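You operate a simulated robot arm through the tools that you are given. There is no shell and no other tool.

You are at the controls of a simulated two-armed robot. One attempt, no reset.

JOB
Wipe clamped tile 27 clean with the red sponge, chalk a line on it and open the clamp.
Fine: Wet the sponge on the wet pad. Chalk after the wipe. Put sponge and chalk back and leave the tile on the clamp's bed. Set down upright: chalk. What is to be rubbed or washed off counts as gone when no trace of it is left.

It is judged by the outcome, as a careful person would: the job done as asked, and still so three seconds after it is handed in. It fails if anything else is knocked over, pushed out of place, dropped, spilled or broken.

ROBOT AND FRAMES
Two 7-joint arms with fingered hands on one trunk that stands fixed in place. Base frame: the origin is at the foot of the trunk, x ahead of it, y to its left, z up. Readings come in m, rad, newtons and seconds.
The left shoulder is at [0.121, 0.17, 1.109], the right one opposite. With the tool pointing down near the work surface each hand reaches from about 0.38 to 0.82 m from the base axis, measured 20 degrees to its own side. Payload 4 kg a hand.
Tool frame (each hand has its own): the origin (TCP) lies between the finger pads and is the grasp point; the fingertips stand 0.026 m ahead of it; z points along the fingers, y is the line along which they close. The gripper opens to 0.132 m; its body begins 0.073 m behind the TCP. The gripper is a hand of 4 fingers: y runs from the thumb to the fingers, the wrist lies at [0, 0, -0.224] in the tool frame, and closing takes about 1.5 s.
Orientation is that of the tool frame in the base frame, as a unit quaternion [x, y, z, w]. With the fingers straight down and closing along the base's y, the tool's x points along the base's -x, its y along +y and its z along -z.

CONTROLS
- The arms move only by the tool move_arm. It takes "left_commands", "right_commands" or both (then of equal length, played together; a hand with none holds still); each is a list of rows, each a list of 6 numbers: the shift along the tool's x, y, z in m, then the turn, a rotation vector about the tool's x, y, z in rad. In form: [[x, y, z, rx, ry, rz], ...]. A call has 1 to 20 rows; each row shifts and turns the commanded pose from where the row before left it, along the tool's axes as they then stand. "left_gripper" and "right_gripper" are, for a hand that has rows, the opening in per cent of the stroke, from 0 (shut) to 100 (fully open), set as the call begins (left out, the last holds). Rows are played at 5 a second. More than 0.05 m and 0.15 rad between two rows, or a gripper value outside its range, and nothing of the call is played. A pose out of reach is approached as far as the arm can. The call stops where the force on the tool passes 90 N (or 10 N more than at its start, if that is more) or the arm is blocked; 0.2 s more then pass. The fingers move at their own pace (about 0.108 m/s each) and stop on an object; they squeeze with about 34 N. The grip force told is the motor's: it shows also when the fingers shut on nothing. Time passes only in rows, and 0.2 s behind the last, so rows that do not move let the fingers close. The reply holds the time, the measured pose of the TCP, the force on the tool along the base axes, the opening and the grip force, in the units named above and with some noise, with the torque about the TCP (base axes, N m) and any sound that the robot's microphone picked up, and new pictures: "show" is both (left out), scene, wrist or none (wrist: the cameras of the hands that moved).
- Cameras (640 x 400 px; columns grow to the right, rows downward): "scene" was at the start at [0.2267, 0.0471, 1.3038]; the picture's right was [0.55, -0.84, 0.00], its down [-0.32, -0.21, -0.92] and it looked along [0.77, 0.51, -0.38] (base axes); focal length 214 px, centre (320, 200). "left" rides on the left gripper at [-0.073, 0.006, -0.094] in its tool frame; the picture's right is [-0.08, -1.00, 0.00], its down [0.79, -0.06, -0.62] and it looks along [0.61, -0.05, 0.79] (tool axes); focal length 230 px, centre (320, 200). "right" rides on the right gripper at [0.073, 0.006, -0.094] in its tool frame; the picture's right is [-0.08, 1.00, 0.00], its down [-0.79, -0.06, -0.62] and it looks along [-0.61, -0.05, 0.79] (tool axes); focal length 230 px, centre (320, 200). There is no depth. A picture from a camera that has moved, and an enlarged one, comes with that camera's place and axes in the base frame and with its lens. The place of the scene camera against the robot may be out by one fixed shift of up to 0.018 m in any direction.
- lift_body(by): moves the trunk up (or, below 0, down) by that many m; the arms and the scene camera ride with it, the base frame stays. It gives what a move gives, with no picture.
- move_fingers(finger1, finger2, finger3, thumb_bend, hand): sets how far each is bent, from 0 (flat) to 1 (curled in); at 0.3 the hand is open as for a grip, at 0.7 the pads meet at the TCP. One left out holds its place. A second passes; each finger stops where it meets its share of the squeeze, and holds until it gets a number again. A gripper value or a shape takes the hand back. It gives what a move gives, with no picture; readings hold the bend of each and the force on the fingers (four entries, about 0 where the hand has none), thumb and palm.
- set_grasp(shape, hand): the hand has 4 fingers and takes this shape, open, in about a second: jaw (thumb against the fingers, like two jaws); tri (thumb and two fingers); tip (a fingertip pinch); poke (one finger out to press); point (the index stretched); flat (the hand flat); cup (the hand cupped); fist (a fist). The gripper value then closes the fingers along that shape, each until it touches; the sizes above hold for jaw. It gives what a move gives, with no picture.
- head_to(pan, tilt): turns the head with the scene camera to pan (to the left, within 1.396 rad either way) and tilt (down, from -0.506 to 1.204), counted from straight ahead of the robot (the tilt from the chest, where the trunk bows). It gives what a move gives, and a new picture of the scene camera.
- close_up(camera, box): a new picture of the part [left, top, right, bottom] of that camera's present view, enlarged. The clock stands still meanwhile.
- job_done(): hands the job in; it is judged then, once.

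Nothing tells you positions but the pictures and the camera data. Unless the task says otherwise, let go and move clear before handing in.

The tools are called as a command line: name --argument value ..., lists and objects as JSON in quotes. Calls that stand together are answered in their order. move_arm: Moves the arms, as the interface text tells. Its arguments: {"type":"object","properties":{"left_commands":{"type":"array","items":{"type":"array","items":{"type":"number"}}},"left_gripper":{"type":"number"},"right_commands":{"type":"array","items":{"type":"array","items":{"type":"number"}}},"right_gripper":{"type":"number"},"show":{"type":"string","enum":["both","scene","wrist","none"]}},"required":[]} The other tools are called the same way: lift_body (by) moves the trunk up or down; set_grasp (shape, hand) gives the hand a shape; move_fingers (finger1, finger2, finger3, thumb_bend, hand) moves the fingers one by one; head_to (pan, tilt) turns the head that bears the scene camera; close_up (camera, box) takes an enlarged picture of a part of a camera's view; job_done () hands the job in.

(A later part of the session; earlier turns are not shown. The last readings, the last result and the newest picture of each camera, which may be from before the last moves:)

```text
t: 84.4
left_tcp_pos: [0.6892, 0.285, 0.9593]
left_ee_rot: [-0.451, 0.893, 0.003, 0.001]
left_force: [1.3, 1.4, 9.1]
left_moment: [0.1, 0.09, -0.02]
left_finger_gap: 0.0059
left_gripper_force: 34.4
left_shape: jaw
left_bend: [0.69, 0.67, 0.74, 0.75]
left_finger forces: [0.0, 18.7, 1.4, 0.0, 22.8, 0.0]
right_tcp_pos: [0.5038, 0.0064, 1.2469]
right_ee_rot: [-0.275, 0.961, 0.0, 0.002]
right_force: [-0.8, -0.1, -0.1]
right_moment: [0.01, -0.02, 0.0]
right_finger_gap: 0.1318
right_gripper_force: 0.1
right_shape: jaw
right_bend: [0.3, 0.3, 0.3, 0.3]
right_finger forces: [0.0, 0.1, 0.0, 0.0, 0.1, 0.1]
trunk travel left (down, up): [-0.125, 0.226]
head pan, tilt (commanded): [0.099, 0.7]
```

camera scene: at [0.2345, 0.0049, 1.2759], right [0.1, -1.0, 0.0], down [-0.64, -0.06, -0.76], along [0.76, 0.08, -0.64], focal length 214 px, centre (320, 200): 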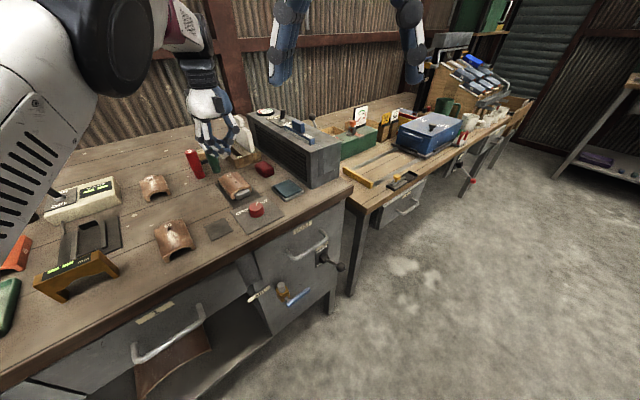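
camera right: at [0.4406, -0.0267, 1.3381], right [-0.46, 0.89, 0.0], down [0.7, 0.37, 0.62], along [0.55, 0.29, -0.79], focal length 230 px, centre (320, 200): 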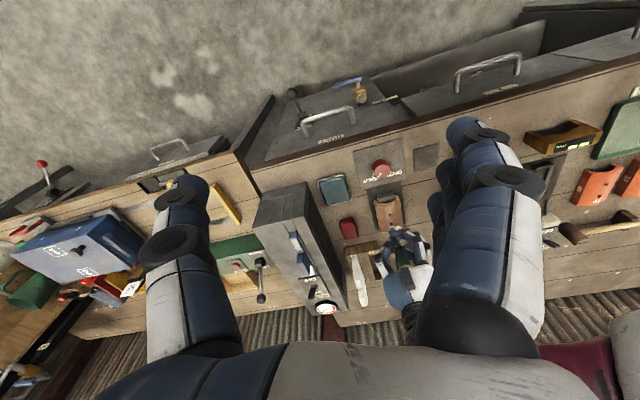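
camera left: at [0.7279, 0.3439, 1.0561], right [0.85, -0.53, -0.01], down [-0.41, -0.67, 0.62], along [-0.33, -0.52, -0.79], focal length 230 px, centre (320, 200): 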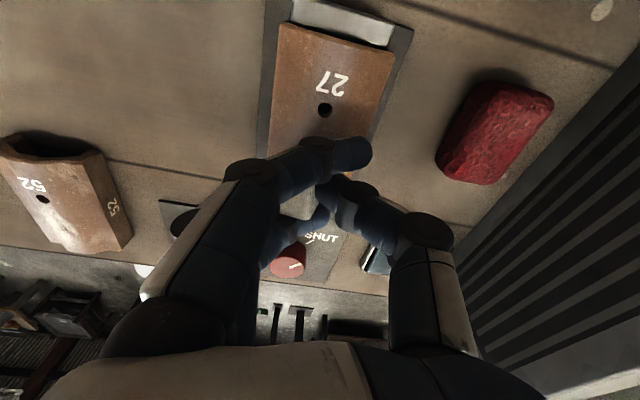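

move_arm --left_commands '[[-0.005, -0.0008, 0, 0, 0, 0], [-0.005, -0.0008, 0, 0, 0, 0], [-0.005, -0.0008, 0, 0, 0, 0], [-0.005, -0.0008, 0, 0, 0, 0], [-0.005, -0.0008, 0, 0, 0, 0], [-0.005, -0.0008, 0, 0, 0, 0], [-0.005, -0.0008, 0, 0, 0, 0], [-0.005, -0.0008, 0, 0, 0, 0], [-0.003, -0.0005, 0, 0, 0, 0], [0, 0, 0, 0, 0, 0]]' --show "none"

close_up --camera "scene" --box '[210, 150, 260, 190]'

move_arm --left_commands '[[0, 0, -0.03, 0, 0, 0], [0, 0, -0.03, 0, 0, 0], [0, 0, 0, 0, 0, 0]]' --show "none"

close_up --camera "scene" --box '[210, 150, 270, 200]'

close_up --camera "right" --box '[365, 185, 435, 255]'

```text
t: 86.6
left_tcp_pos: [0.7178, 0.3146, 0.9582]
left_ee_rot: [-0.451, 0.893, 0.004, -0.001]
left_force: [-4.5, 1.0, 6.8]
left_moment: [0.1, 0.14, 0.06]
left_finger_gap: 0.0057
left_gripper_force: 34.2
left_shape: jaw
left_bend: [0.69, 0.66, 0.74, 0.75]
left_finger forces: [0.0, 20.1, 2.1, 0.0, 20.1, 0.0]
right_tcp_pos: [0.5036, 0.0064, 1.2464]
right_ee_rot: [-0.276, 0.961, -0.001, 0.001]
right_force: [-0.3, 0.3, 1.0]
right_moment: [0.01, 0.01, 0.01]
right_finger_gap: 0.1322
right_gripper_force: 0.1
right_shape: jaw
right_bend: [0.3, 0.3, 0.3, 0.3]
right_finger forces: [0.0, 0.0, 0.0, 0.0, 0.0, 0.0]
trunk travel left (down, up): [-0.125, 0.226]
head pan, tilt (commanded): [0.099, 0.7]
```

```text
10.00 times, centred on (235, 170) of scene
camera zoom: at [0.2327, 0.0044, 1.2763], right [0.1, -1.0, 0.0], down [-0.64, -0.06, -0.77], along [0.76, 0.08, -0.64], focal length 2145 px, centre (1170, 500)
```

zoom: 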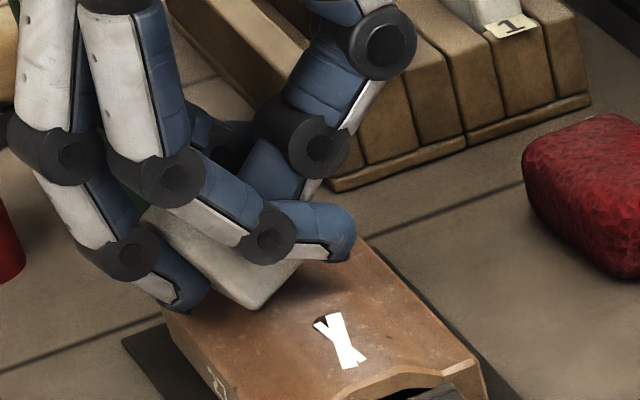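

```text
t: 87.4
left_tcp_pos: [0.7207, 0.3164, 1.0176]
left_ee_rot: [-0.451, 0.892, 0.003, -0.002]
left_force: [-1.0, 0.2, -1.6]
left_moment: [0.0, 0.01, -0.03]
left_finger_gap: 0.0054
left_gripper_force: 33.7
left_shape: jaw
left_bend: [0.69, 0.66, 0.74, 0.75]
left_finger forces: [0.1, 19.7, 1.2, 0.1, 20.2, 0.1]
right_tcp_pos: [0.5052, 0.0069, 1.2452]
right_ee_rot: [-0.276, 0.961, 0.0, 0.002]
right_force: [-0.6, 1.1, -0.5]
right_moment: [-0.02, 0.01, 0.0]
right_finger_gap: 0.1317
right_gripper_force: 0.0
right_shape: jaw
right_bend: [0.3, 0.3, 0.3, 0.3]
right_finger forces: [0.1, 0.0, 0.0, 0.0, 0.0, 0.0]
trunk travel left (down, up): [-0.125, 0.226]
head pan, tilt (commanded): [0.099, 0.7]
```

```text
8.00 times, centred on (240, 175) of scene
camera zoom: at [0.2342, 0.0046, 1.2759], right [0.1, -1.0, 0.0], down [-0.64, -0.06, -0.76], along [0.76, 0.08, -0.64], focal length 1716 px, centre (960, 400)
```

zoom: 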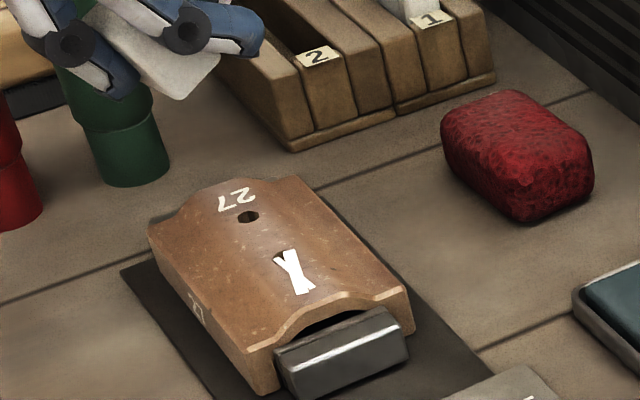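

```text
5.71 times, centred on (400, 220) of right
camera zoom: at [0.441, -0.0266, 1.3376], right [-0.46, 0.89, 0.0], down [0.7, 0.36, 0.62], along [0.55, 0.29, -0.79], focal length 1315 px, centre (-137, 86)
```

zoom: 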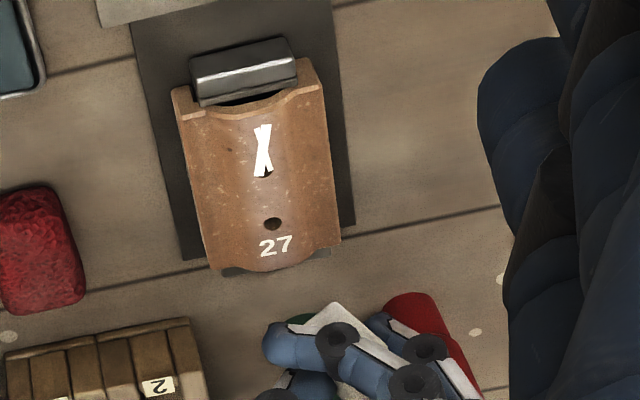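

close_up --camera "right" --box '[378, 188, 408, 218]'

close_up --camera "scene" --box '[222, 168, 257, 193]'

close_up --camera "scene" --box '[200, 130, 250, 170]'

close_up --camera "left" --box '[230, 100, 410, 250]'

```text
13.33 times, centred on (393, 203) of right
camera zoom: at [0.441, -0.0266, 1.3376], right [-0.46, 0.89, 0.0], down [0.7, 0.36, 0.62], along [0.55, 0.29, -0.79], focal length 3068 px, centre (-653, 160)
```

zoom: 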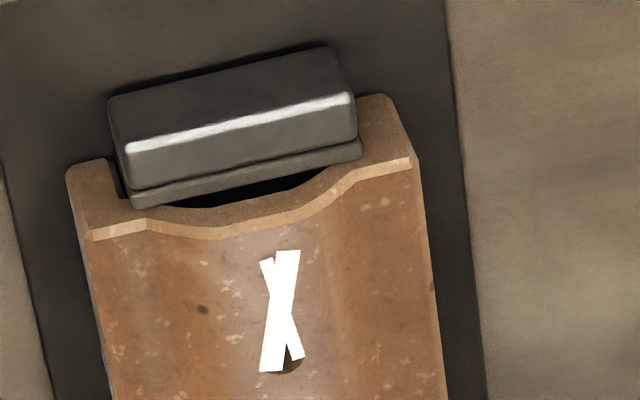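

```text
16.00 times, centred on (240, 180) of scene
camera zoom: at [0.2342, 0.0046, 1.2759], right [0.1, -1.0, 0.0], down [-0.64, -0.06, -0.76], along [0.76, 0.08, -0.64], focal length 3432 px, centre (1608, 512)
```

zoom: 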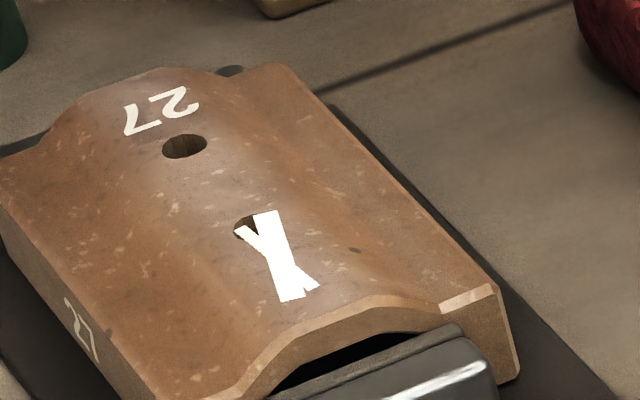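

```text
10.00 times, centred on (225, 150) of scene
camera zoom: at [0.2342, 0.0046, 1.2759], right [0.1, -1.0, 0.0], down [-0.64, -0.06, -0.76], along [0.76, 0.08, -0.64], focal length 2145 px, centre (1270, 700)
```

zoom: 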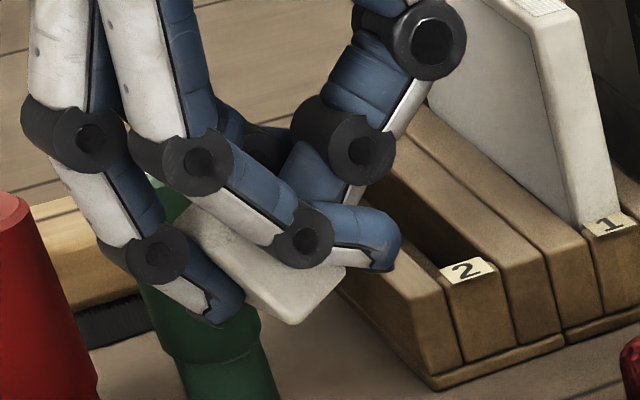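

```text
2.67 times, centred on (320, 175) of left
camera zoom: at [0.7602, 0.376, 1.1106], right [0.85, -0.53, -0.01], down [-0.41, -0.67, 0.62], along [-0.33, -0.52, -0.79], focal length 614 px, centre (320, 267)
```

zoom: 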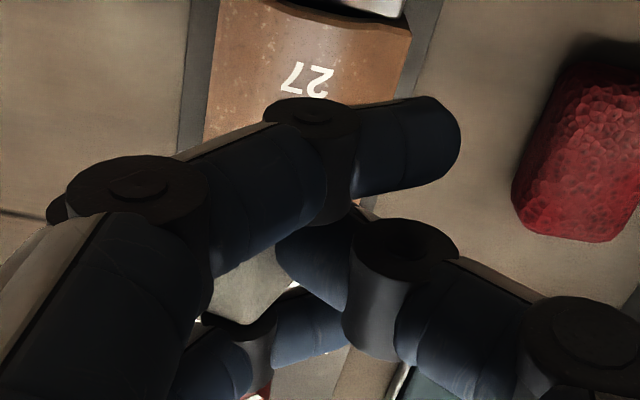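

The chalk sits about 1.6 cm toward the finger side, so its middle was off the ridge. I'll shift the hand 12 mm toward the grey box so the chalk's centre runs on the ridge, and try a light stroke.

move_arm --left_commands '[[0.0018, -0.0119, 0, 0, 0, 0], [0, 0, 0.03, 0, 0, 0], [0, 0, 0.018, 0, 0, 0], [0, 0, 0, 0, 0, 0]]' --show "none"

close_up --camera "scene" --box '[205, 145, 255, 185]'

move_arm --left_commands '[[0, 0, 0.0025, 0, 0, 0], [0, 0, 0, 0, 0, 0]]' --show "none"

move_arm --left_commands '[[0, 0, 0.0025, 0, 0, 0], [0, 0, 0, 0, 0, 0]]' --show "none"

```text
t: 88.4
left_tcp_pos: [0.728, 0.3062, 0.9705]
left_ee_rot: [-0.452, 0.892, 0.002, -0.001]
left_force: [-0.3, -0.1, -0.5]
left_moment: [0.03, 0.0, 0.02]
left_finger_gap: 0.0058
left_gripper_force: 33.7
left_shape: jaw
left_bend: [0.69, 0.66, 0.74, 0.75]
left_finger forces: [0.0, 19.6, 1.2, 0.0, 20.1, 0.0]
right_tcp_pos: [0.5056, 0.0078, 1.2465]
right_ee_rot: [-0.276, 0.961, 0.0, 0.001]
right_force: [0.2, 0.1, -0.1]
right_moment: [0.02, 0.01, 0.01]
right_finger_gap: 0.1317
right_gripper_force: 0.0
right_shape: jaw
right_bend: [0.3, 0.3, 0.3, 0.3]
right_finger forces: [0.1, 0.0, 0.0, 0.0, 0.0, 0.0]
trunk travel left (down, up): [-0.125, 0.226]
head pan, tilt (commanded): [0.099, 0.7]
```

```text
10.00 times, centred on (230, 165) of scene
camera zoom: at [0.2336, 0.0046, 1.2762], right [0.1, -1.0, 0.0], down [-0.64, -0.06, -0.77], along [0.76, 0.08, -0.64], focal length 2145 px, centre (1220, 550)
```

zoom: 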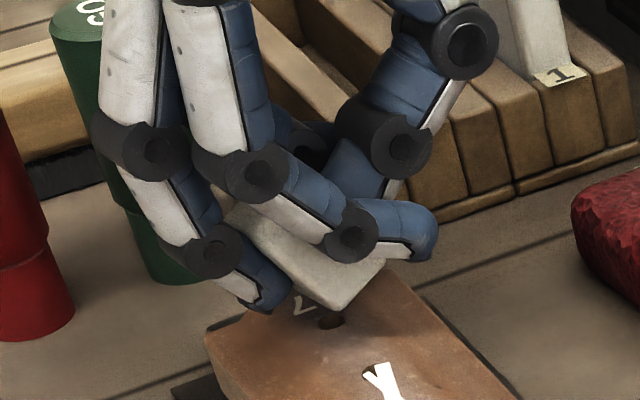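

```text
t: 89.0
left_tcp_pos: [0.7286, 0.3066, 0.9677]
left_ee_rot: [-0.451, 0.893, 0.003, -0.002]
left_force: [-0.3, -0.5, 0.3]
left_moment: [-0.01, -0.03, 0.03]
left_finger_gap: 0.0057
left_gripper_force: 33.4
left_shape: jaw
left_bend: [0.69, 0.66, 0.74, 0.75]
left_finger forces: [0.0, 19.7, 1.2, 0.0, 20.2, 0.0]
right_tcp_pos: [0.5052, 0.0082, 1.2453]
right_ee_rot: [-0.275, 0.961, 0.0, 0.0]
right_force: [0.0, -0.9, -0.4]
right_moment: [-0.01, -0.01, 0.01]
right_finger_gap: 0.1319
right_gripper_force: 0.0
right_shape: jaw
right_bend: [0.3, 0.3, 0.3, 0.3]
right_finger forces: [0.1, 0.0, 0.0, 0.1, 0.0, 0.1]
trunk travel left (down, up): [-0.125, 0.226]
head pan, tilt (commanded): [0.099, 0.7]
```

```text
t: 89.6
left_tcp_pos: [0.7277, 0.3067, 0.9655]
left_ee_rot: [-0.451, 0.892, 0.003, -0.001]
left_force: [-0.7, 0.3, 0.9]
left_moment: [0.05, 0.03, 0.01]
left_finger_gap: 0.0056
left_gripper_force: 34.6
left_shape: jaw
left_bend: [0.69, 0.66, 0.74, 0.75]
left_finger forces: [0.0, 19.5, 1.5, 0.0, 20.4, 0.0]
right_tcp_pos: [0.5056, 0.0072, 1.2448]
right_ee_rot: [-0.276, 0.961, 0.001, 0.001]
right_force: [-0.6, -0.6, -0.5]
right_moment: [0.04, 0.0, 0.01]
right_finger_gap: 0.1318
right_gripper_force: 0.0
right_shape: jaw
right_bend: [0.3, 0.3, 0.3, 0.3]
right_finger forces: [0.1, 0.1, 0.1, 0.1, 0.0, 0.0]
trunk travel left (down, up): [-0.125, 0.226]
head pan, tilt (commanded): [0.099, 0.7]
```

Contact now begins 6 mm higher than before, which means the chalk itself is on the ridge. Pressing lightly and stroking toward the front.

move_arm --left_commands '[[0, 0, 0.0018, 0, 0, 0], [0.005, 0.0008, 0, 0, 0, 0], [0.005, 0.0008, 0, 0, 0, 0], [0.005, 0.0008, 0, 0, 0, 0], [0.005, 0.0008, 0, 0, 0, 0], [0.005, 0.0008, 0, 0, 0, 0], [0.005, 0.0008, 0, 0, 0, 0], [0.005, 0.0008, 0, 0, 0, 0], [0.005, 0.0008, 0, 0, 0, 0], [0.004, 0.0006, 0, 0, 0, 0], [0, 0, 0, 0, 0, 0]]' --show "none"

close_up --camera "scene" --box '[205, 145, 265, 195]'

close_up --camera "right" --box '[365, 185, 435, 255]'

```text
t: 92.0
left_tcp_pos: [0.696, 0.2735, 0.9637]
left_ee_rot: [-0.451, 0.892, 0.002, -0.002]
left_force: [-1.5, 1.3, 4.2]
left_moment: [0.09, 0.08, 0.01]
left_finger_gap: 0.0055
left_gripper_force: 34.2
left_shape: jaw
left_bend: [0.69, 0.66, 0.74, 0.75]
left_finger forces: [0.0, 19.4, 2.0, 0.0, 19.9, 0.0]
right_tcp_pos: [0.5045, 0.0068, 1.246]
right_ee_rot: [-0.276, 0.961, 0.0, 0.0]
right_force: [0.5, -0.4, 0.8]
right_moment: [-0.02, 0.0, 0.01]
right_finger_gap: 0.132
right_gripper_force: 0.1
right_shape: jaw
right_bend: [0.3, 0.3, 0.3, 0.3]
right_finger forces: [0.0, 0.0, 0.1, 0.0, 0.1, 0.0]
trunk travel left (down, up): [-0.125, 0.226]
head pan, tilt (commanded): [0.099, 0.7]
```

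```text
8.00 times, centred on (235, 170) of scene
camera zoom: at [0.2332, 0.0046, 1.2762], right [0.1, -1.0, 0.0], down [-0.64, -0.06, -0.77], along [0.76, 0.08, -0.64], focal length 1716 px, centre (1000, 440)
```

zoom: 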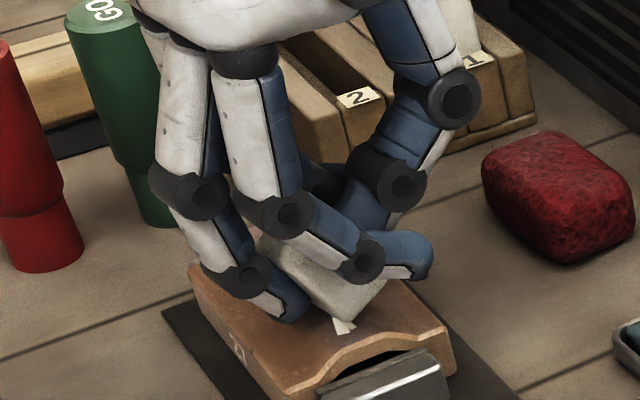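

```text
5.71 times, centred on (400, 220) of right
camera zoom: at [0.44, -0.0266, 1.3382], right [-0.46, 0.89, 0.0], down [0.7, 0.36, 0.62], along [0.55, 0.29, -0.79], focal length 1315 px, centre (-137, 86)
```

zoom: 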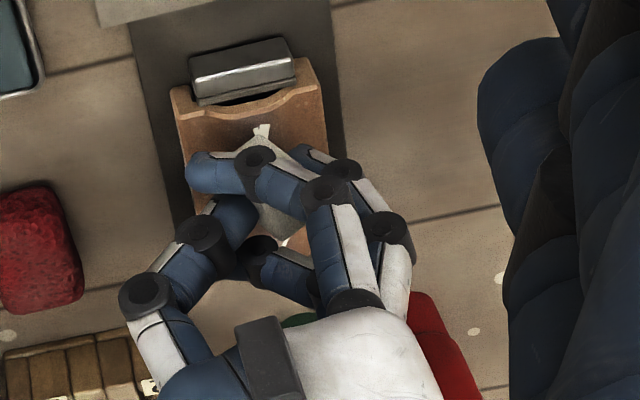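

move_arm --left_commands '[[0, 0, -0.03, 0, 0, 0], [-0.02, -0.02, -0.03, 0, 0, 0], [-0.02, -0.02, 0, 0, 0, 0], [0, 0, 0, 0, 0, 0]]' --show "none"

close_up --camera "scene" --box '[205, 145, 265, 195]'

close_up --camera "right" --box '[370, 180, 420, 230]'

```text
t: 93.0
left_tcp_pos: [0.7525, 0.2832, 1.0235]
left_ee_rot: [-0.452, 0.892, 0.003, 0.0]
left_force: [-0.4, -0.3, 0.2]
left_moment: [0.04, 0.0, 0.0]
left_finger_gap: 0.0056
left_gripper_force: 34.0
left_shape: jaw
left_bend: [0.69, 0.66, 0.74, 0.75]
left_finger forces: [0.0, 19.4, 1.1, 0.0, 19.5, 0.1]
right_tcp_pos: [0.5052, 0.0074, 1.2454]
right_ee_rot: [-0.276, 0.961, 0.0, 0.003]
right_force: [0.1, -0.1, 0.0]
right_moment: [0.0, 0.01, -0.01]
right_finger_gap: 0.1317
right_gripper_force: 0.1
right_shape: jaw
right_bend: [0.3, 0.3, 0.3, 0.3]
right_finger forces: [0.0, 0.1, 0.1, 0.1, 0.1, 0.0]
trunk travel left (down, up): [-0.125, 0.226]
head pan, tilt (commanded): [0.099, 0.7]
```

```text
8.00 times, centred on (235, 170) of scene
camera zoom: at [0.2328, 0.0043, 1.2765], right [0.1, -1.0, 0.0], down [-0.64, -0.06, -0.77], along [0.76, 0.08, -0.64], focal length 1716 px, centre (1000, 440)
```

zoom: 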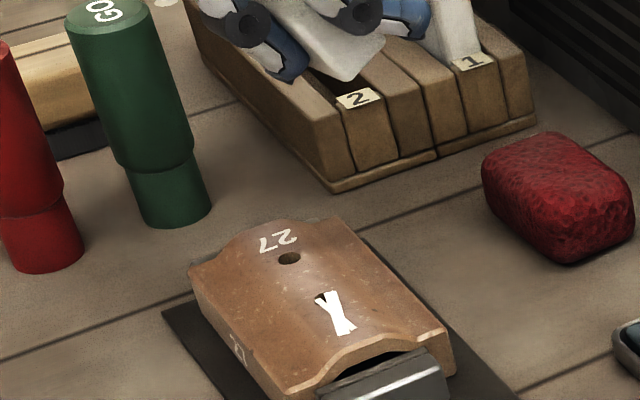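

```text
8.00 times, centred on (395, 205) of right
camera zoom: at [0.4394, -0.0269, 1.3387], right [-0.46, 0.89, 0.0], down [0.7, 0.36, 0.62], along [0.55, 0.29, -0.79], focal length 1841 px, centre (-280, 160)
```

zoom: 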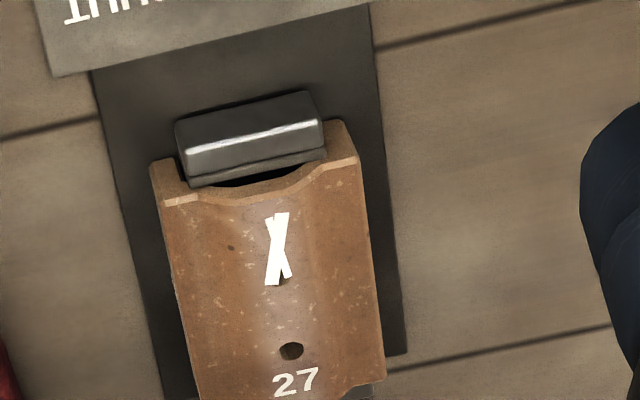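

close_up --camera "scene" --box '[225, 130, 265, 160]'

close_up --camera "left" --box '[260, 160, 380, 260]'

close_up --camera "right" --box '[360, 220, 410, 270]'

```text
13.33 times, centred on (245, 145) of scene
camera zoom: at [0.2328, 0.0043, 1.2765], right [0.1, -1.0, 0.0], down [-0.64, -0.06, -0.77], along [0.76, 0.08, -0.64], focal length 2860 px, centre (1320, 933)
```

zoom: 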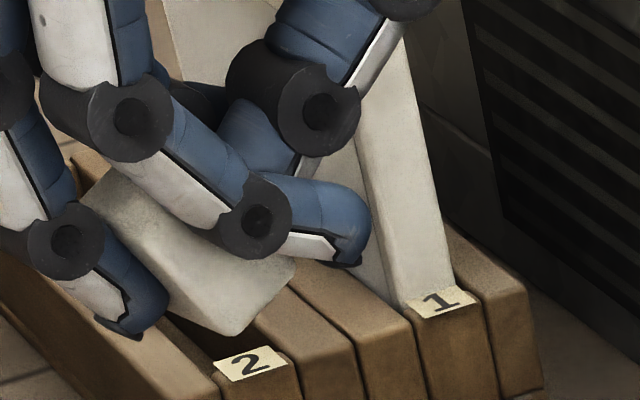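

```text
4.00 times, centred on (320, 210) of left
camera zoom: at [0.7913, 0.3436, 1.1177], right [0.85, -0.53, -0.01], down [-0.41, -0.67, 0.62], along [-0.33, -0.52, -0.79], focal length 920 px, centre (320, 160)
```

zoom: 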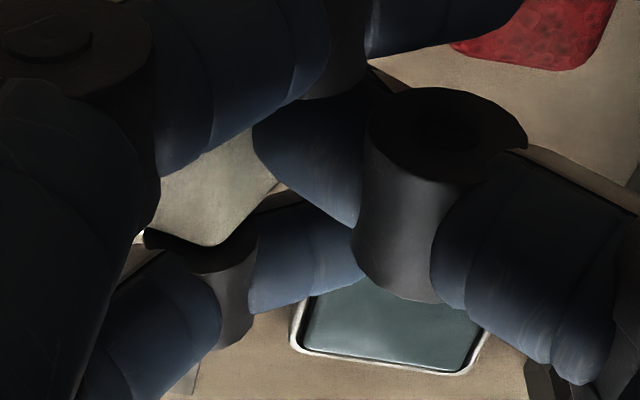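

```text
8.00 times, centred on (385, 245) of right
camera zoom: at [0.4394, -0.0269, 1.3387], right [-0.46, 0.89, 0.0], down [0.7, 0.36, 0.62], along [0.55, 0.29, -0.79], focal length 1841 px, centre (-200, -160)
```

zoom: 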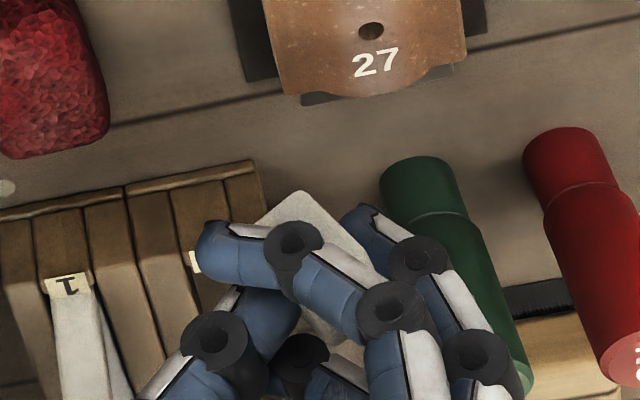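

The chalk has rolled in the grip, so pressing lightly doesn't write. I'll take it back to its plate, set it down flat, and grip it again better.

move_arm --left_commands '[[0.0299, 0.0379, 0, 0, 0, 0], [0.0299, 0.0379, 0, 0, 0, 0], [0.0299, 0.0379, 0, 0, 0, 0], [0.0299, 0.0379, 0, 0, 0, 0], [0, 0, 0.025, 0, 0, 0], [0, 0, 0.025, 0, 0, 0], [0, 0, 0, 0, 0, 0]]' --show "wrist"

close_up --camera "scene" --box '[180, 180, 250, 240]'

close_up --camera "right" --box '[390, 110, 460, 190]'

close_up --camera "left" --box '[240, 120, 400, 250]'

```text
t: 94.6
left_tcp_pos: [0.5589, 0.2765, 0.9739]
left_ee_rot: [-0.451, 0.893, 0.003, -0.002]
left_force: [0.1, -0.5, -0.2]
left_moment: [0.0, -0.02, 0.0]
left_finger_gap: 0.0055
left_gripper_force: 33.9
left_shape: jaw
left_bend: [0.69, 0.66, 0.74, 0.75]
left_finger forces: [0.0, 18.8, 1.0, 0.0, 19.0, 0.0]
right_tcp_pos: [0.5055, 0.007, 1.2447]
right_ee_rot: [-0.275, 0.961, 0.001, 0.0]
right_force: [0.0, 0.3, 0.0]
right_moment: [0.03, 0.02, -0.01]
right_finger_gap: 0.1316
right_gripper_force: 0.2
right_shape: jaw
right_bend: [0.3, 0.3, 0.3, 0.3]
right_finger forces: [0.0, 0.1, 0.1, 0.0, 0.0, 0.0]
trunk travel left (down, up): [-0.125, 0.226]
head pan, tilt (commanded): [0.099, 0.7]
camera left: at [0.5984, 0.3373, 1.0667], right [0.85, -0.53, -0.01], down [-0.41, -0.67, 0.62], along [-0.33, -0.52, -0.79], focal length 230 px, centre (320, 200)
```

left: 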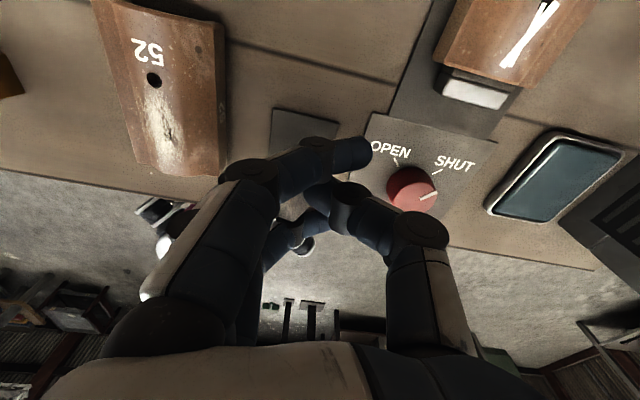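

```text
6.67 times, centred on (215, 210) of scene
camera zoom: at [0.2338, 0.0046, 1.2761], right [0.1, -1.0, 0.0], down [-0.64, -0.06, -0.76], along [0.76, 0.08, -0.64], focal length 1430 px, centre (1020, 133)
```

zoom: 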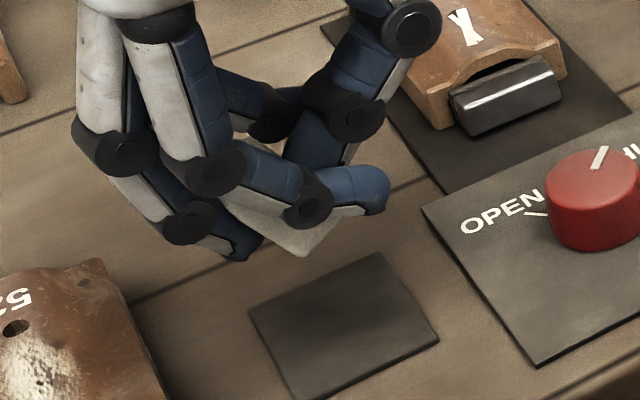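

```text
5.00 times, centred on (425, 150) of right
camera zoom: at [0.4406, -0.0266, 1.338], right [-0.46, 0.89, 0.0], down [0.7, 0.36, 0.62], along [0.55, 0.29, -0.79], focal length 1150 px, centre (-205, 450)
```

zoom: 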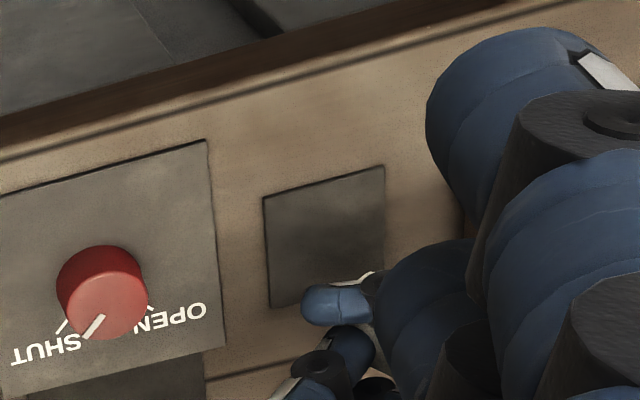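

```text
3.08 times, centred on (320, 185) of left
camera zoom: at [0.5984, 0.3373, 1.0667], right [0.85, -0.53, -0.01], down [-0.41, -0.67, 0.62], along [-0.33, -0.52, -0.79], focal length 708 px, centre (320, 246)
```

zoom: 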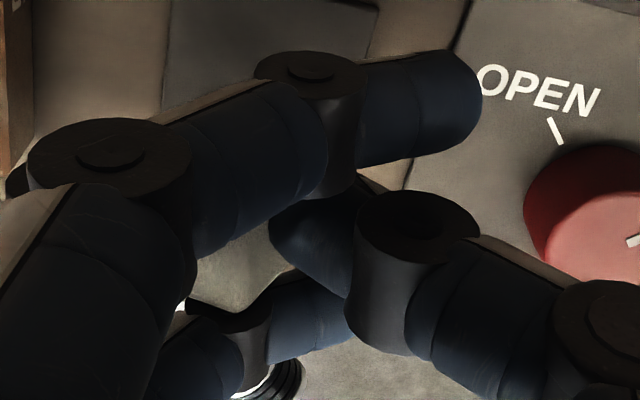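

close_up --camera "left" --box '[430, 0, 610, 120]'

close_up --camera "scene" --box '[225, 165, 260, 195]'

```text
3.33 times, centred on (520, 60) of left
camera zoom: at [0.5984, 0.3373, 1.0667], right [0.85, -0.53, -0.01], down [-0.41, -0.67, 0.62], along [-0.33, -0.52, -0.79], focal length 767 px, centre (-347, 667)
```

zoom: 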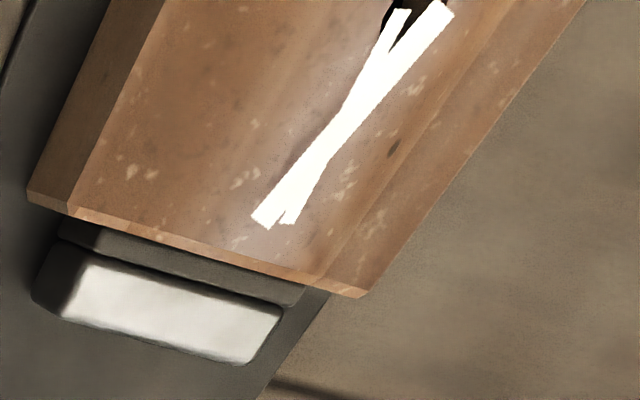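

```text
13.33 times, centred on (242, 180) of scene
camera zoom: at [0.2338, 0.0046, 1.2761], right [0.1, -1.0, 0.0], down [-0.64, -0.06, -0.76], along [0.76, 0.08, -0.64], focal length 2860 px, centre (1353, 467)
```

zoom: 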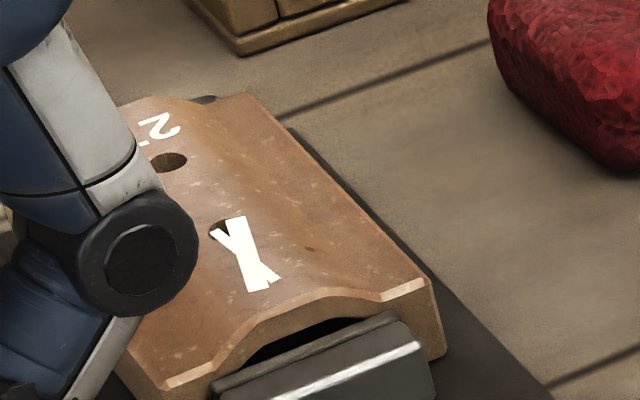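

From here the mark on the tile reads as two thin lines about 2.7 cm long crossing at a small angle. I want a cleaner, longer line, so I'll first set the chalk down flat, in small steps.

move_arm --left_commands '[[0, 0, 0.015, 0, 0, 0], [0, 0, 0.015, 0, 0, 0], [0, 0, 0.005, 0, 0, 0], [0, 0, 0, 0, 0, 0]]' --show "none"

close_up --camera "scene" --box '[185, 190, 245, 240]'

```text
t: 95.6
left_tcp_pos: [0.5591, 0.2768, 0.9384]
left_ee_rot: [-0.451, 0.893, 0.003, -0.002]
left_force: [0.5, 0.1, 0.3]
left_moment: [0.0, 0.02, -0.01]
left_finger_gap: 0.0056
left_gripper_force: 34.1
left_shape: jaw
left_bend: [0.69, 0.66, 0.74, 0.75]
left_finger forces: [0.0, 18.8, 0.8, 0.0, 18.9, 0.1]
right_tcp_pos: [0.5039, 0.0076, 1.2465]
right_ee_rot: [-0.276, 0.961, 0.0, 0.001]
right_force: [-0.4, -0.1, -1.1]
right_moment: [-0.04, -0.01, -0.01]
right_finger_gap: 0.1317
right_gripper_force: 0.2
right_shape: jaw
right_bend: [0.3, 0.3, 0.3, 0.3]
right_finger forces: [0.0, 0.0, 0.0, 0.1, 0.1, 0.0]
trunk travel left (down, up): [-0.125, 0.226]
head pan, tilt (commanded): [0.099, 0.7]
```

```text
8.00 times, centred on (215, 215) of scene
camera zoom: at [0.2338, 0.0046, 1.2761], right [0.1, -1.0, 0.0], down [-0.64, -0.06, -0.76], along [0.76, 0.08, -0.64], focal length 1716 px, centre (1160, 80)
```

zoom: 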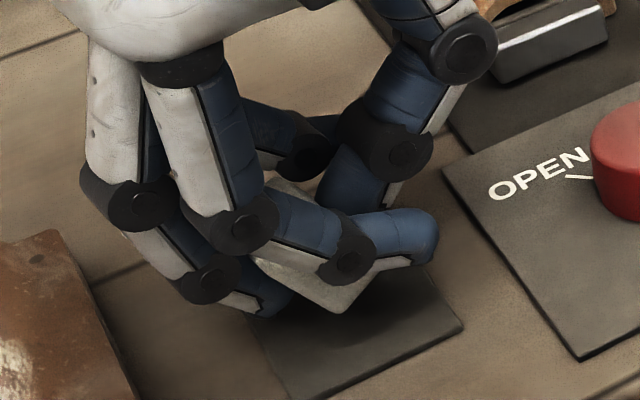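

move_arm --left_commands '[[0, 0, 0.003, 0, 0, 0], [0, 0, 0, 0, 0, 0]]' --show "none"

move_arm --left_commands '[[0, 0, 0.003, 0, 0, 0], [0, 0, 0, 0, 0, 0]]' --show "none"

close_up --camera "scene" --box '[185, 190, 245, 240]'

```text
t: 96.2
left_tcp_pos: [0.5584, 0.2761, 0.9365]
left_ee_rot: [-0.451, 0.893, 0.003, 0.0]
left_force: [0.0, -1.2, 3.0]
left_moment: [0.02, 0.06, 0.01]
left_finger_gap: 0.0058
left_gripper_force: 33.9
left_shape: jaw
left_bend: [0.69, 0.66, 0.74, 0.75]
left_finger forces: [0.0, 18.3, 1.5, 0.0, 20.5, 0.0]
right_tcp_pos: [0.506, 0.0073, 1.2461]
right_ee_rot: [-0.276, 0.961, 0.0, 0.001]
right_force: [-0.7, -0.1, 0.0]
right_moment: [0.03, 0.03, -0.01]
right_finger_gap: 0.132
right_gripper_force: 0.1
right_shape: jaw
right_bend: [0.3, 0.3, 0.3, 0.3]
right_finger forces: [0.0, 0.1, 0.1, 0.0, 0.0, 0.0]
trunk travel left (down, up): [-0.125, 0.226]
head pan, tilt (commanded): [0.099, 0.7]
```

```text
t: 96.8
left_tcp_pos: [0.5579, 0.2756, 0.9346]
left_ee_rot: [-0.451, 0.892, 0.003, 0.001]
left_force: [-0.2, -6.3, 14.6]
left_moment: [0.21, 0.11, 0.06]
left_finger_gap: 0.0056
left_gripper_force: 33.9
left_shape: jaw
left_bend: [0.69, 0.66, 0.74, 0.75]
left_finger forces: [0.0, 17.0, 4.1, 0.0, 26.6, 0.0]
right_tcp_pos: [0.5046, 0.0072, 1.2466]
right_ee_rot: [-0.277, 0.961, 0.0, 0.001]
right_force: [0.1, 0.0, -0.2]
right_moment: [0.02, -0.01, -0.03]
right_finger_gap: 0.1321
right_gripper_force: 0.0
right_shape: jaw
right_bend: [0.3, 0.3, 0.3, 0.3]
right_finger forces: [0.0, 0.1, 0.0, 0.0, 0.1, 0.0]
trunk travel left (down, up): [-0.125, 0.226]
head pan, tilt (commanded): [0.099, 0.7]
```

```text
8.00 times, centred on (215, 215) of scene
camera zoom: at [0.2324, 0.0033, 1.2766], right [0.1, -1.0, 0.0], down [-0.64, -0.06, -0.77], along [0.76, 0.08, -0.64], focal length 1716 px, centre (1160, 80)
```

zoom: 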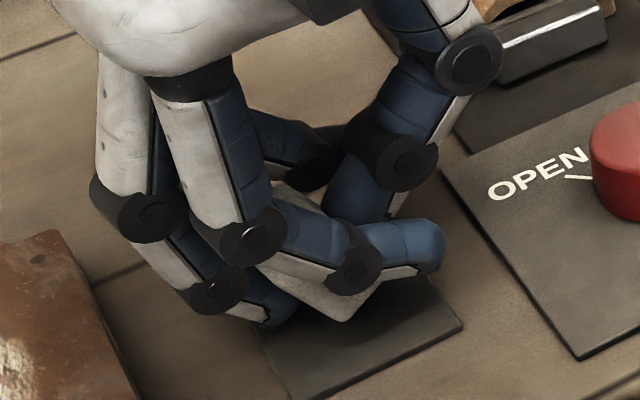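

The chalk's bottom has met the plate. I'll ease the pressure and open the fingers gradually so it settles flat.

move_arm --left_commands '[[0, 0, -0.0015, 0, 0, 0], [0, 0, 0, 0, 0, 0]]' --show "none"

move_arm --left_commands '[[0, 0, 0, 0, 0, 0], [0, 0, 0, 0, 0, 0], [0, 0, 0, 0, 0, 0], [0, 0, 0, 0, 0, 0]]' --left_gripper 28 --show "wrist"

close_up --camera "scene" --box '[185, 190, 245, 240]'

close_up --camera "left" --box '[220, 110, 420, 250]'

```text
t: 97.4
left_tcp_pos: [0.5577, 0.2756, 0.9359]
left_ee_rot: [-0.451, 0.893, 0.003, 0.0]
left_force: [1.0, -6.0, 12.3]
left_moment: [0.09, 0.06, 0.0]
left_finger_gap: 0.0053
left_gripper_force: 33.6
left_shape: jaw
left_bend: [0.69, 0.66, 0.74, 0.75]
left_finger forces: [0.0, 17.3, 3.3, 0.0, 26.7, 0.0]
right_tcp_pos: [0.5041, 0.0067, 1.2465]
right_ee_rot: [-0.276, 0.961, 0.0, 0.001]
right_force: [0.4, 1.3, 0.2]
right_moment: [0.02, -0.02, 0.03]
right_finger_gap: 0.1318
right_gripper_force: 0.0
right_shape: jaw
right_bend: [0.3, 0.3, 0.3, 0.3]
right_finger forces: [0.1, 0.1, 0.1, 0.0, 0.0, 0.0]
trunk travel left (down, up): [-0.125, 0.226]
head pan, tilt (commanded): [0.099, 0.7]
```

```text
t: 98.4
left_tcp_pos: [0.5585, 0.2776, 0.9351]
left_ee_rot: [-0.452, 0.892, 0.003, -0.001]
left_force: [0.2, -0.8, -0.8]
left_moment: [0.02, 0.04, 0.03]
left_finger_gap: 0.0369
left_gripper_force: 0.1
left_shape: jaw
left_bend: [0.73, 0.74, 0.74, 0.7]
left_finger forces: [0.1, 0.1, 0.0, 0.0, 0.1, 0.1]
right_tcp_pos: [0.5049, 0.0068, 1.2446]
right_ee_rot: [-0.276, 0.961, 0.0, 0.0]
right_force: [0.0, -0.1, 0.3]
right_moment: [-0.02, 0.01, 0.04]
right_finger_gap: 0.1317
right_gripper_force: 0.0
right_shape: jaw
right_bend: [0.3, 0.3, 0.3, 0.3]
right_finger forces: [0.0, 0.0, 0.0, 0.1, 0.1, 0.0]
trunk travel left (down, up): [-0.125, 0.226]
head pan, tilt (commanded): [0.099, 0.7]
camera left: at [0.5991, 0.3375, 1.0275], right [0.85, -0.53, -0.01], down [-0.41, -0.67, 0.62], along [-0.33, -0.52, -0.79], focal length 230 px, centre (320, 200)
```

left: 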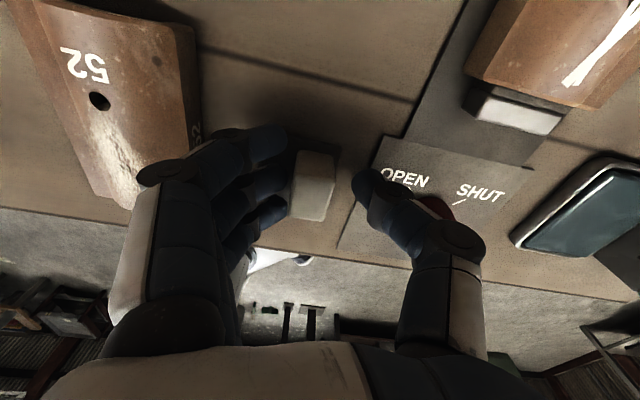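

```text
8.00 times, centred on (215, 215) of scene
camera zoom: at [0.2338, 0.0045, 1.2761], right [0.1, -1.0, 0.0], down [-0.64, -0.06, -0.76], along [0.76, 0.08, -0.64], focal length 1716 px, centre (1160, 80)
```

zoom: 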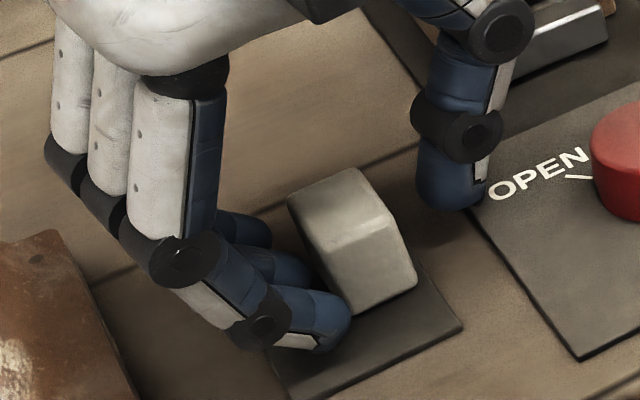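

```text
2.86 times, centred on (320, 180) of left
camera zoom: at [0.5991, 0.3375, 1.0275], right [0.85, -0.53, -0.01], down [-0.41, -0.67, 0.62], along [-0.33, -0.52, -0.79], focal length 657 px, centre (320, 257)
```

zoom: 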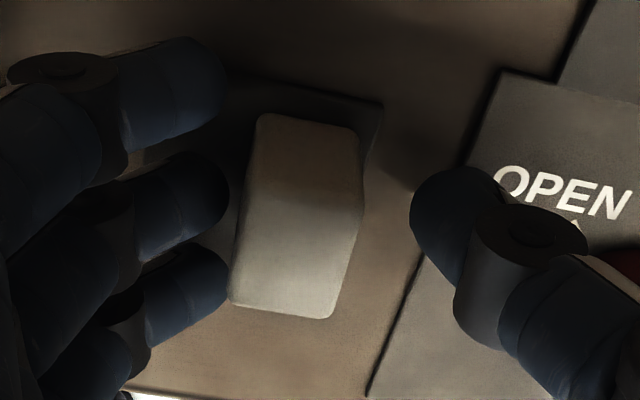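

The chalk stands upright again, nearly square to its plate. I'll re-centre the hand, and this time bring finger 2 to the chalk first, then press with the thumb.

move_arm --left_commands '[[0.005, 0.002, -0.003, 0, 0, 0], [0, 0, 0, 0, 0, 0], [0, 0, 0, 0, 0, 0]]' --left_gripper 28 --show "none"

move_fingers --hand "left" --finger2 0.755

close_up --camera "left" --box '[220, 110, 420, 250]'

```text
t: 99.2
left_tcp_pos: [0.5547, 0.2743, 0.9382]
left_ee_rot: [-0.451, 0.893, 0.003, -0.001]
left_force: [-0.1, -0.4, -0.1]
left_moment: [0.01, -0.02, -0.02]
left_finger_gap: 0.0365
left_gripper_force: 0.1
left_shape: jaw
left_bend: [0.73, 0.74, 0.74, 0.7]
left_finger forces: [0.0, 0.0, 0.0, 0.0, 0.1, 0.0]
right_tcp_pos: [0.5058, 0.0071, 1.2459]
right_ee_rot: [-0.276, 0.961, 0.0, 0.0]
right_force: [0.6, -0.3, 0.1]
right_moment: [0.0, 0.0, 0.03]
right_finger_gap: 0.1316
right_gripper_force: 0.1
right_shape: jaw
right_bend: [0.3, 0.3, 0.3, 0.3]
right_finger forces: [0.1, 0.0, 0.0, 0.0, 0.0, 0.0]
trunk travel left (down, up): [-0.125, 0.226]
head pan, tilt (commanded): [0.099, 0.7]
```

```text
t: 100.2
left_tcp_pos: [0.5547, 0.2729, 0.9375]
left_ee_rot: [-0.451, 0.893, 0.003, -0.001]
left_force: [0.4, 0.5, 0.1]
left_moment: [0.0, -0.03, 0.01]
left_finger_gap: 0.0471
left_gripper_force: 2.9
left_shape: fingers
left_bend: [0.73, 0.74, 0.74, 0.7]
left_finger forces: [0.0, 3.1, 0.0, 0.0, 3.2, 0.0]
right_tcp_pos: [0.5049, 0.0079, 1.2454]
right_ee_rot: [-0.276, 0.961, 0.0, 0.0]
right_force: [0.2, -0.7, -0.3]
right_moment: [-0.01, 0.0, 0.0]
right_finger_gap: 0.132
right_gripper_force: 0.1
right_shape: jaw
right_bend: [0.3, 0.3, 0.3, 0.3]
right_finger forces: [0.0, 0.0, 0.0, 0.0, 0.1, 0.0]
trunk travel left (down, up): [-0.125, 0.226]
head pan, tilt (commanded): [0.099, 0.7]
```

```text
2.86 times, centred on (320, 180) of left
camera zoom: at [0.5945, 0.3347, 1.0308], right [0.85, -0.53, -0.01], down [-0.41, -0.67, 0.62], along [-0.33, -0.52, -0.79], focal length 657 px, centre (320, 257)
```

zoom: 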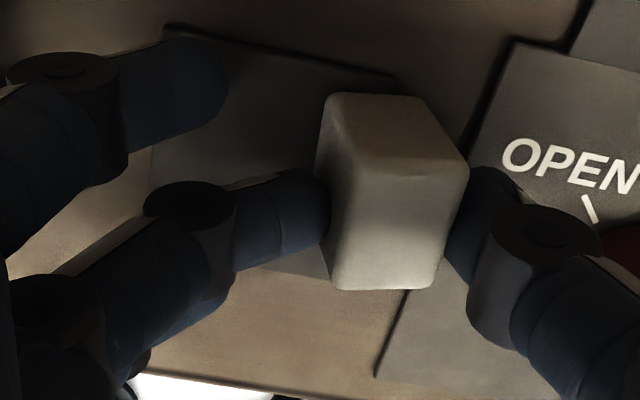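

move_fingers --hand "left" --thumb_bend 0.85

close_up --camera "left" --box '[220, 110, 420, 250]'

close_up --camera "scene" --box '[185, 190, 245, 240]'

```text
t: 101.2
left_tcp_pos: [0.5547, 0.2739, 0.9384]
left_ee_rot: [-0.451, 0.892, 0.002, -0.001]
left_force: [2.6, -2.2, 6.8]
left_moment: [0.02, -0.01, -0.02]
left_finger_gap: 0.0245
left_gripper_force: 14.7
left_shape: fingers
left_bend: [0.73, 0.7, 0.74, 0.78]
left_finger forces: [1.8, 10.5, 0.0, 0.0, 18.3, 0.1]
right_tcp_pos: [0.5048, 0.0068, 1.2454]
right_ee_rot: [-0.275, 0.961, 0.0, 0.001]
right_force: [-0.4, -0.4, -0.1]
right_moment: [-0.03, 0.0, 0.05]
right_finger_gap: 0.1318
right_gripper_force: 0.0
right_shape: jaw
right_bend: [0.3, 0.3, 0.3, 0.3]
right_finger forces: [0.0, 0.0, 0.0, 0.0, 0.0, 0.1]
trunk travel left (down, up): [-0.125, 0.226]
head pan, tilt (commanded): [0.099, 0.7]
```

```text
2.86 times, centred on (320, 180) of left
camera zoom: at [0.5945, 0.3343, 1.0314], right [0.85, -0.53, -0.01], down [-0.41, -0.67, 0.61], along [-0.33, -0.52, -0.79], focal length 657 px, centre (320, 257)
```

zoom: 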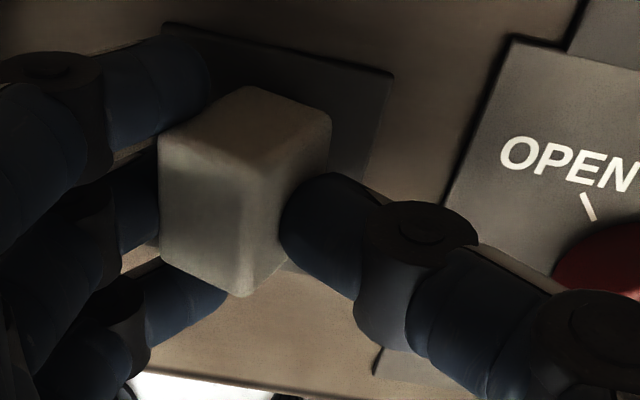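

```text
8.00 times, centred on (215, 215) of scene
camera zoom: at [0.2335, 0.0041, 1.2762], right [0.1, -1.0, 0.0], down [-0.64, -0.06, -0.77], along [0.76, 0.08, -0.64], focal length 1716 px, centre (1160, 80)
```

zoom: 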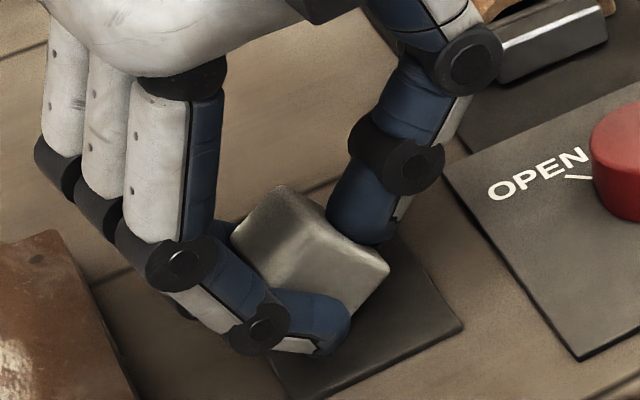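

The thumb presses higher than the finger, so this pinch tips the chalk. I'll back the thumb off so finger 2 stands it up again.

move_fingers --hand "left" --thumb_bend 0.73

close_up --camera "left" --box '[220, 110, 420, 250]'

close_up --camera "scene" --box '[185, 190, 245, 240]'

```text
t: 102.2
left_tcp_pos: [0.5541, 0.2741, 0.9372]
left_ee_rot: [-0.451, 0.893, 0.003, -0.001]
left_force: [-0.1, -2.1, 4.4]
left_moment: [0.03, 0.01, 0.01]
left_finger_gap: 0.0295
left_gripper_force: 7.3
left_shape: fingers
left_bend: [0.73, 0.72, 0.74, 0.7]
left_finger forces: [0.1, 6.8, 0.1, 0.0, 7.8, 0.0]
right_tcp_pos: [0.5052, 0.0078, 1.2457]
right_ee_rot: [-0.276, 0.961, 0.0, 0.001]
right_force: [0.1, -0.1, -1.0]
right_moment: [0.0, 0.02, -0.04]
right_finger_gap: 0.132
right_gripper_force: 0.0
right_shape: jaw
right_bend: [0.3, 0.3, 0.3, 0.3]
right_finger forces: [0.0, 0.0, 0.1, 0.1, 0.0, 0.0]
trunk travel left (down, up): [-0.125, 0.226]
head pan, tilt (commanded): [0.099, 0.7]
```

```text
2.86 times, centred on (320, 180) of left
camera zoom: at [0.5943, 0.3345, 1.031], right [0.85, -0.53, -0.01], down [-0.41, -0.67, 0.62], along [-0.33, -0.52, -0.79], focal length 657 px, centre (320, 257)
```

zoom: 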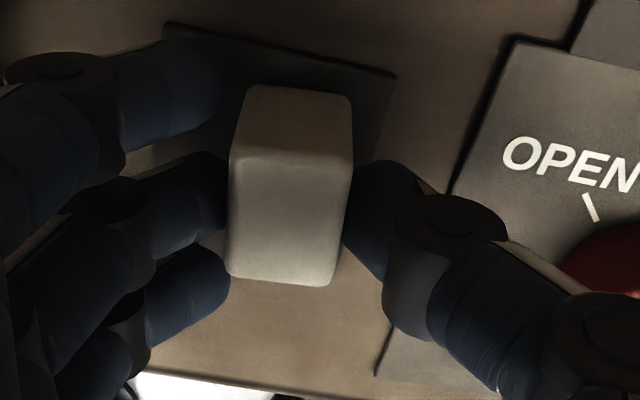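

```text
8.00 times, centred on (215, 215) of scene
camera zoom: at [0.2335, 0.0043, 1.2762], right [0.1, -1.0, 0.0], down [-0.64, -0.06, -0.77], along [0.76, 0.08, -0.64], focal length 1716 px, centre (1160, 80)
```

zoom: 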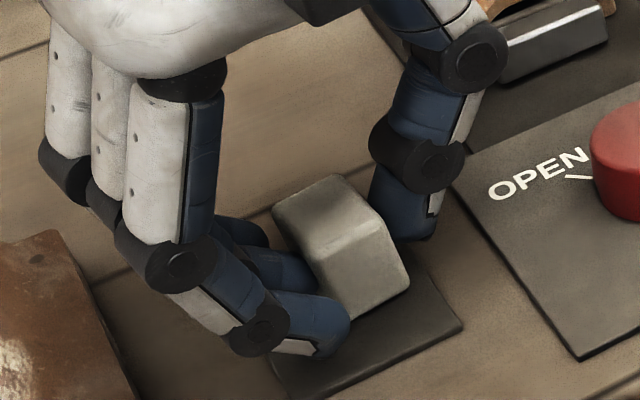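

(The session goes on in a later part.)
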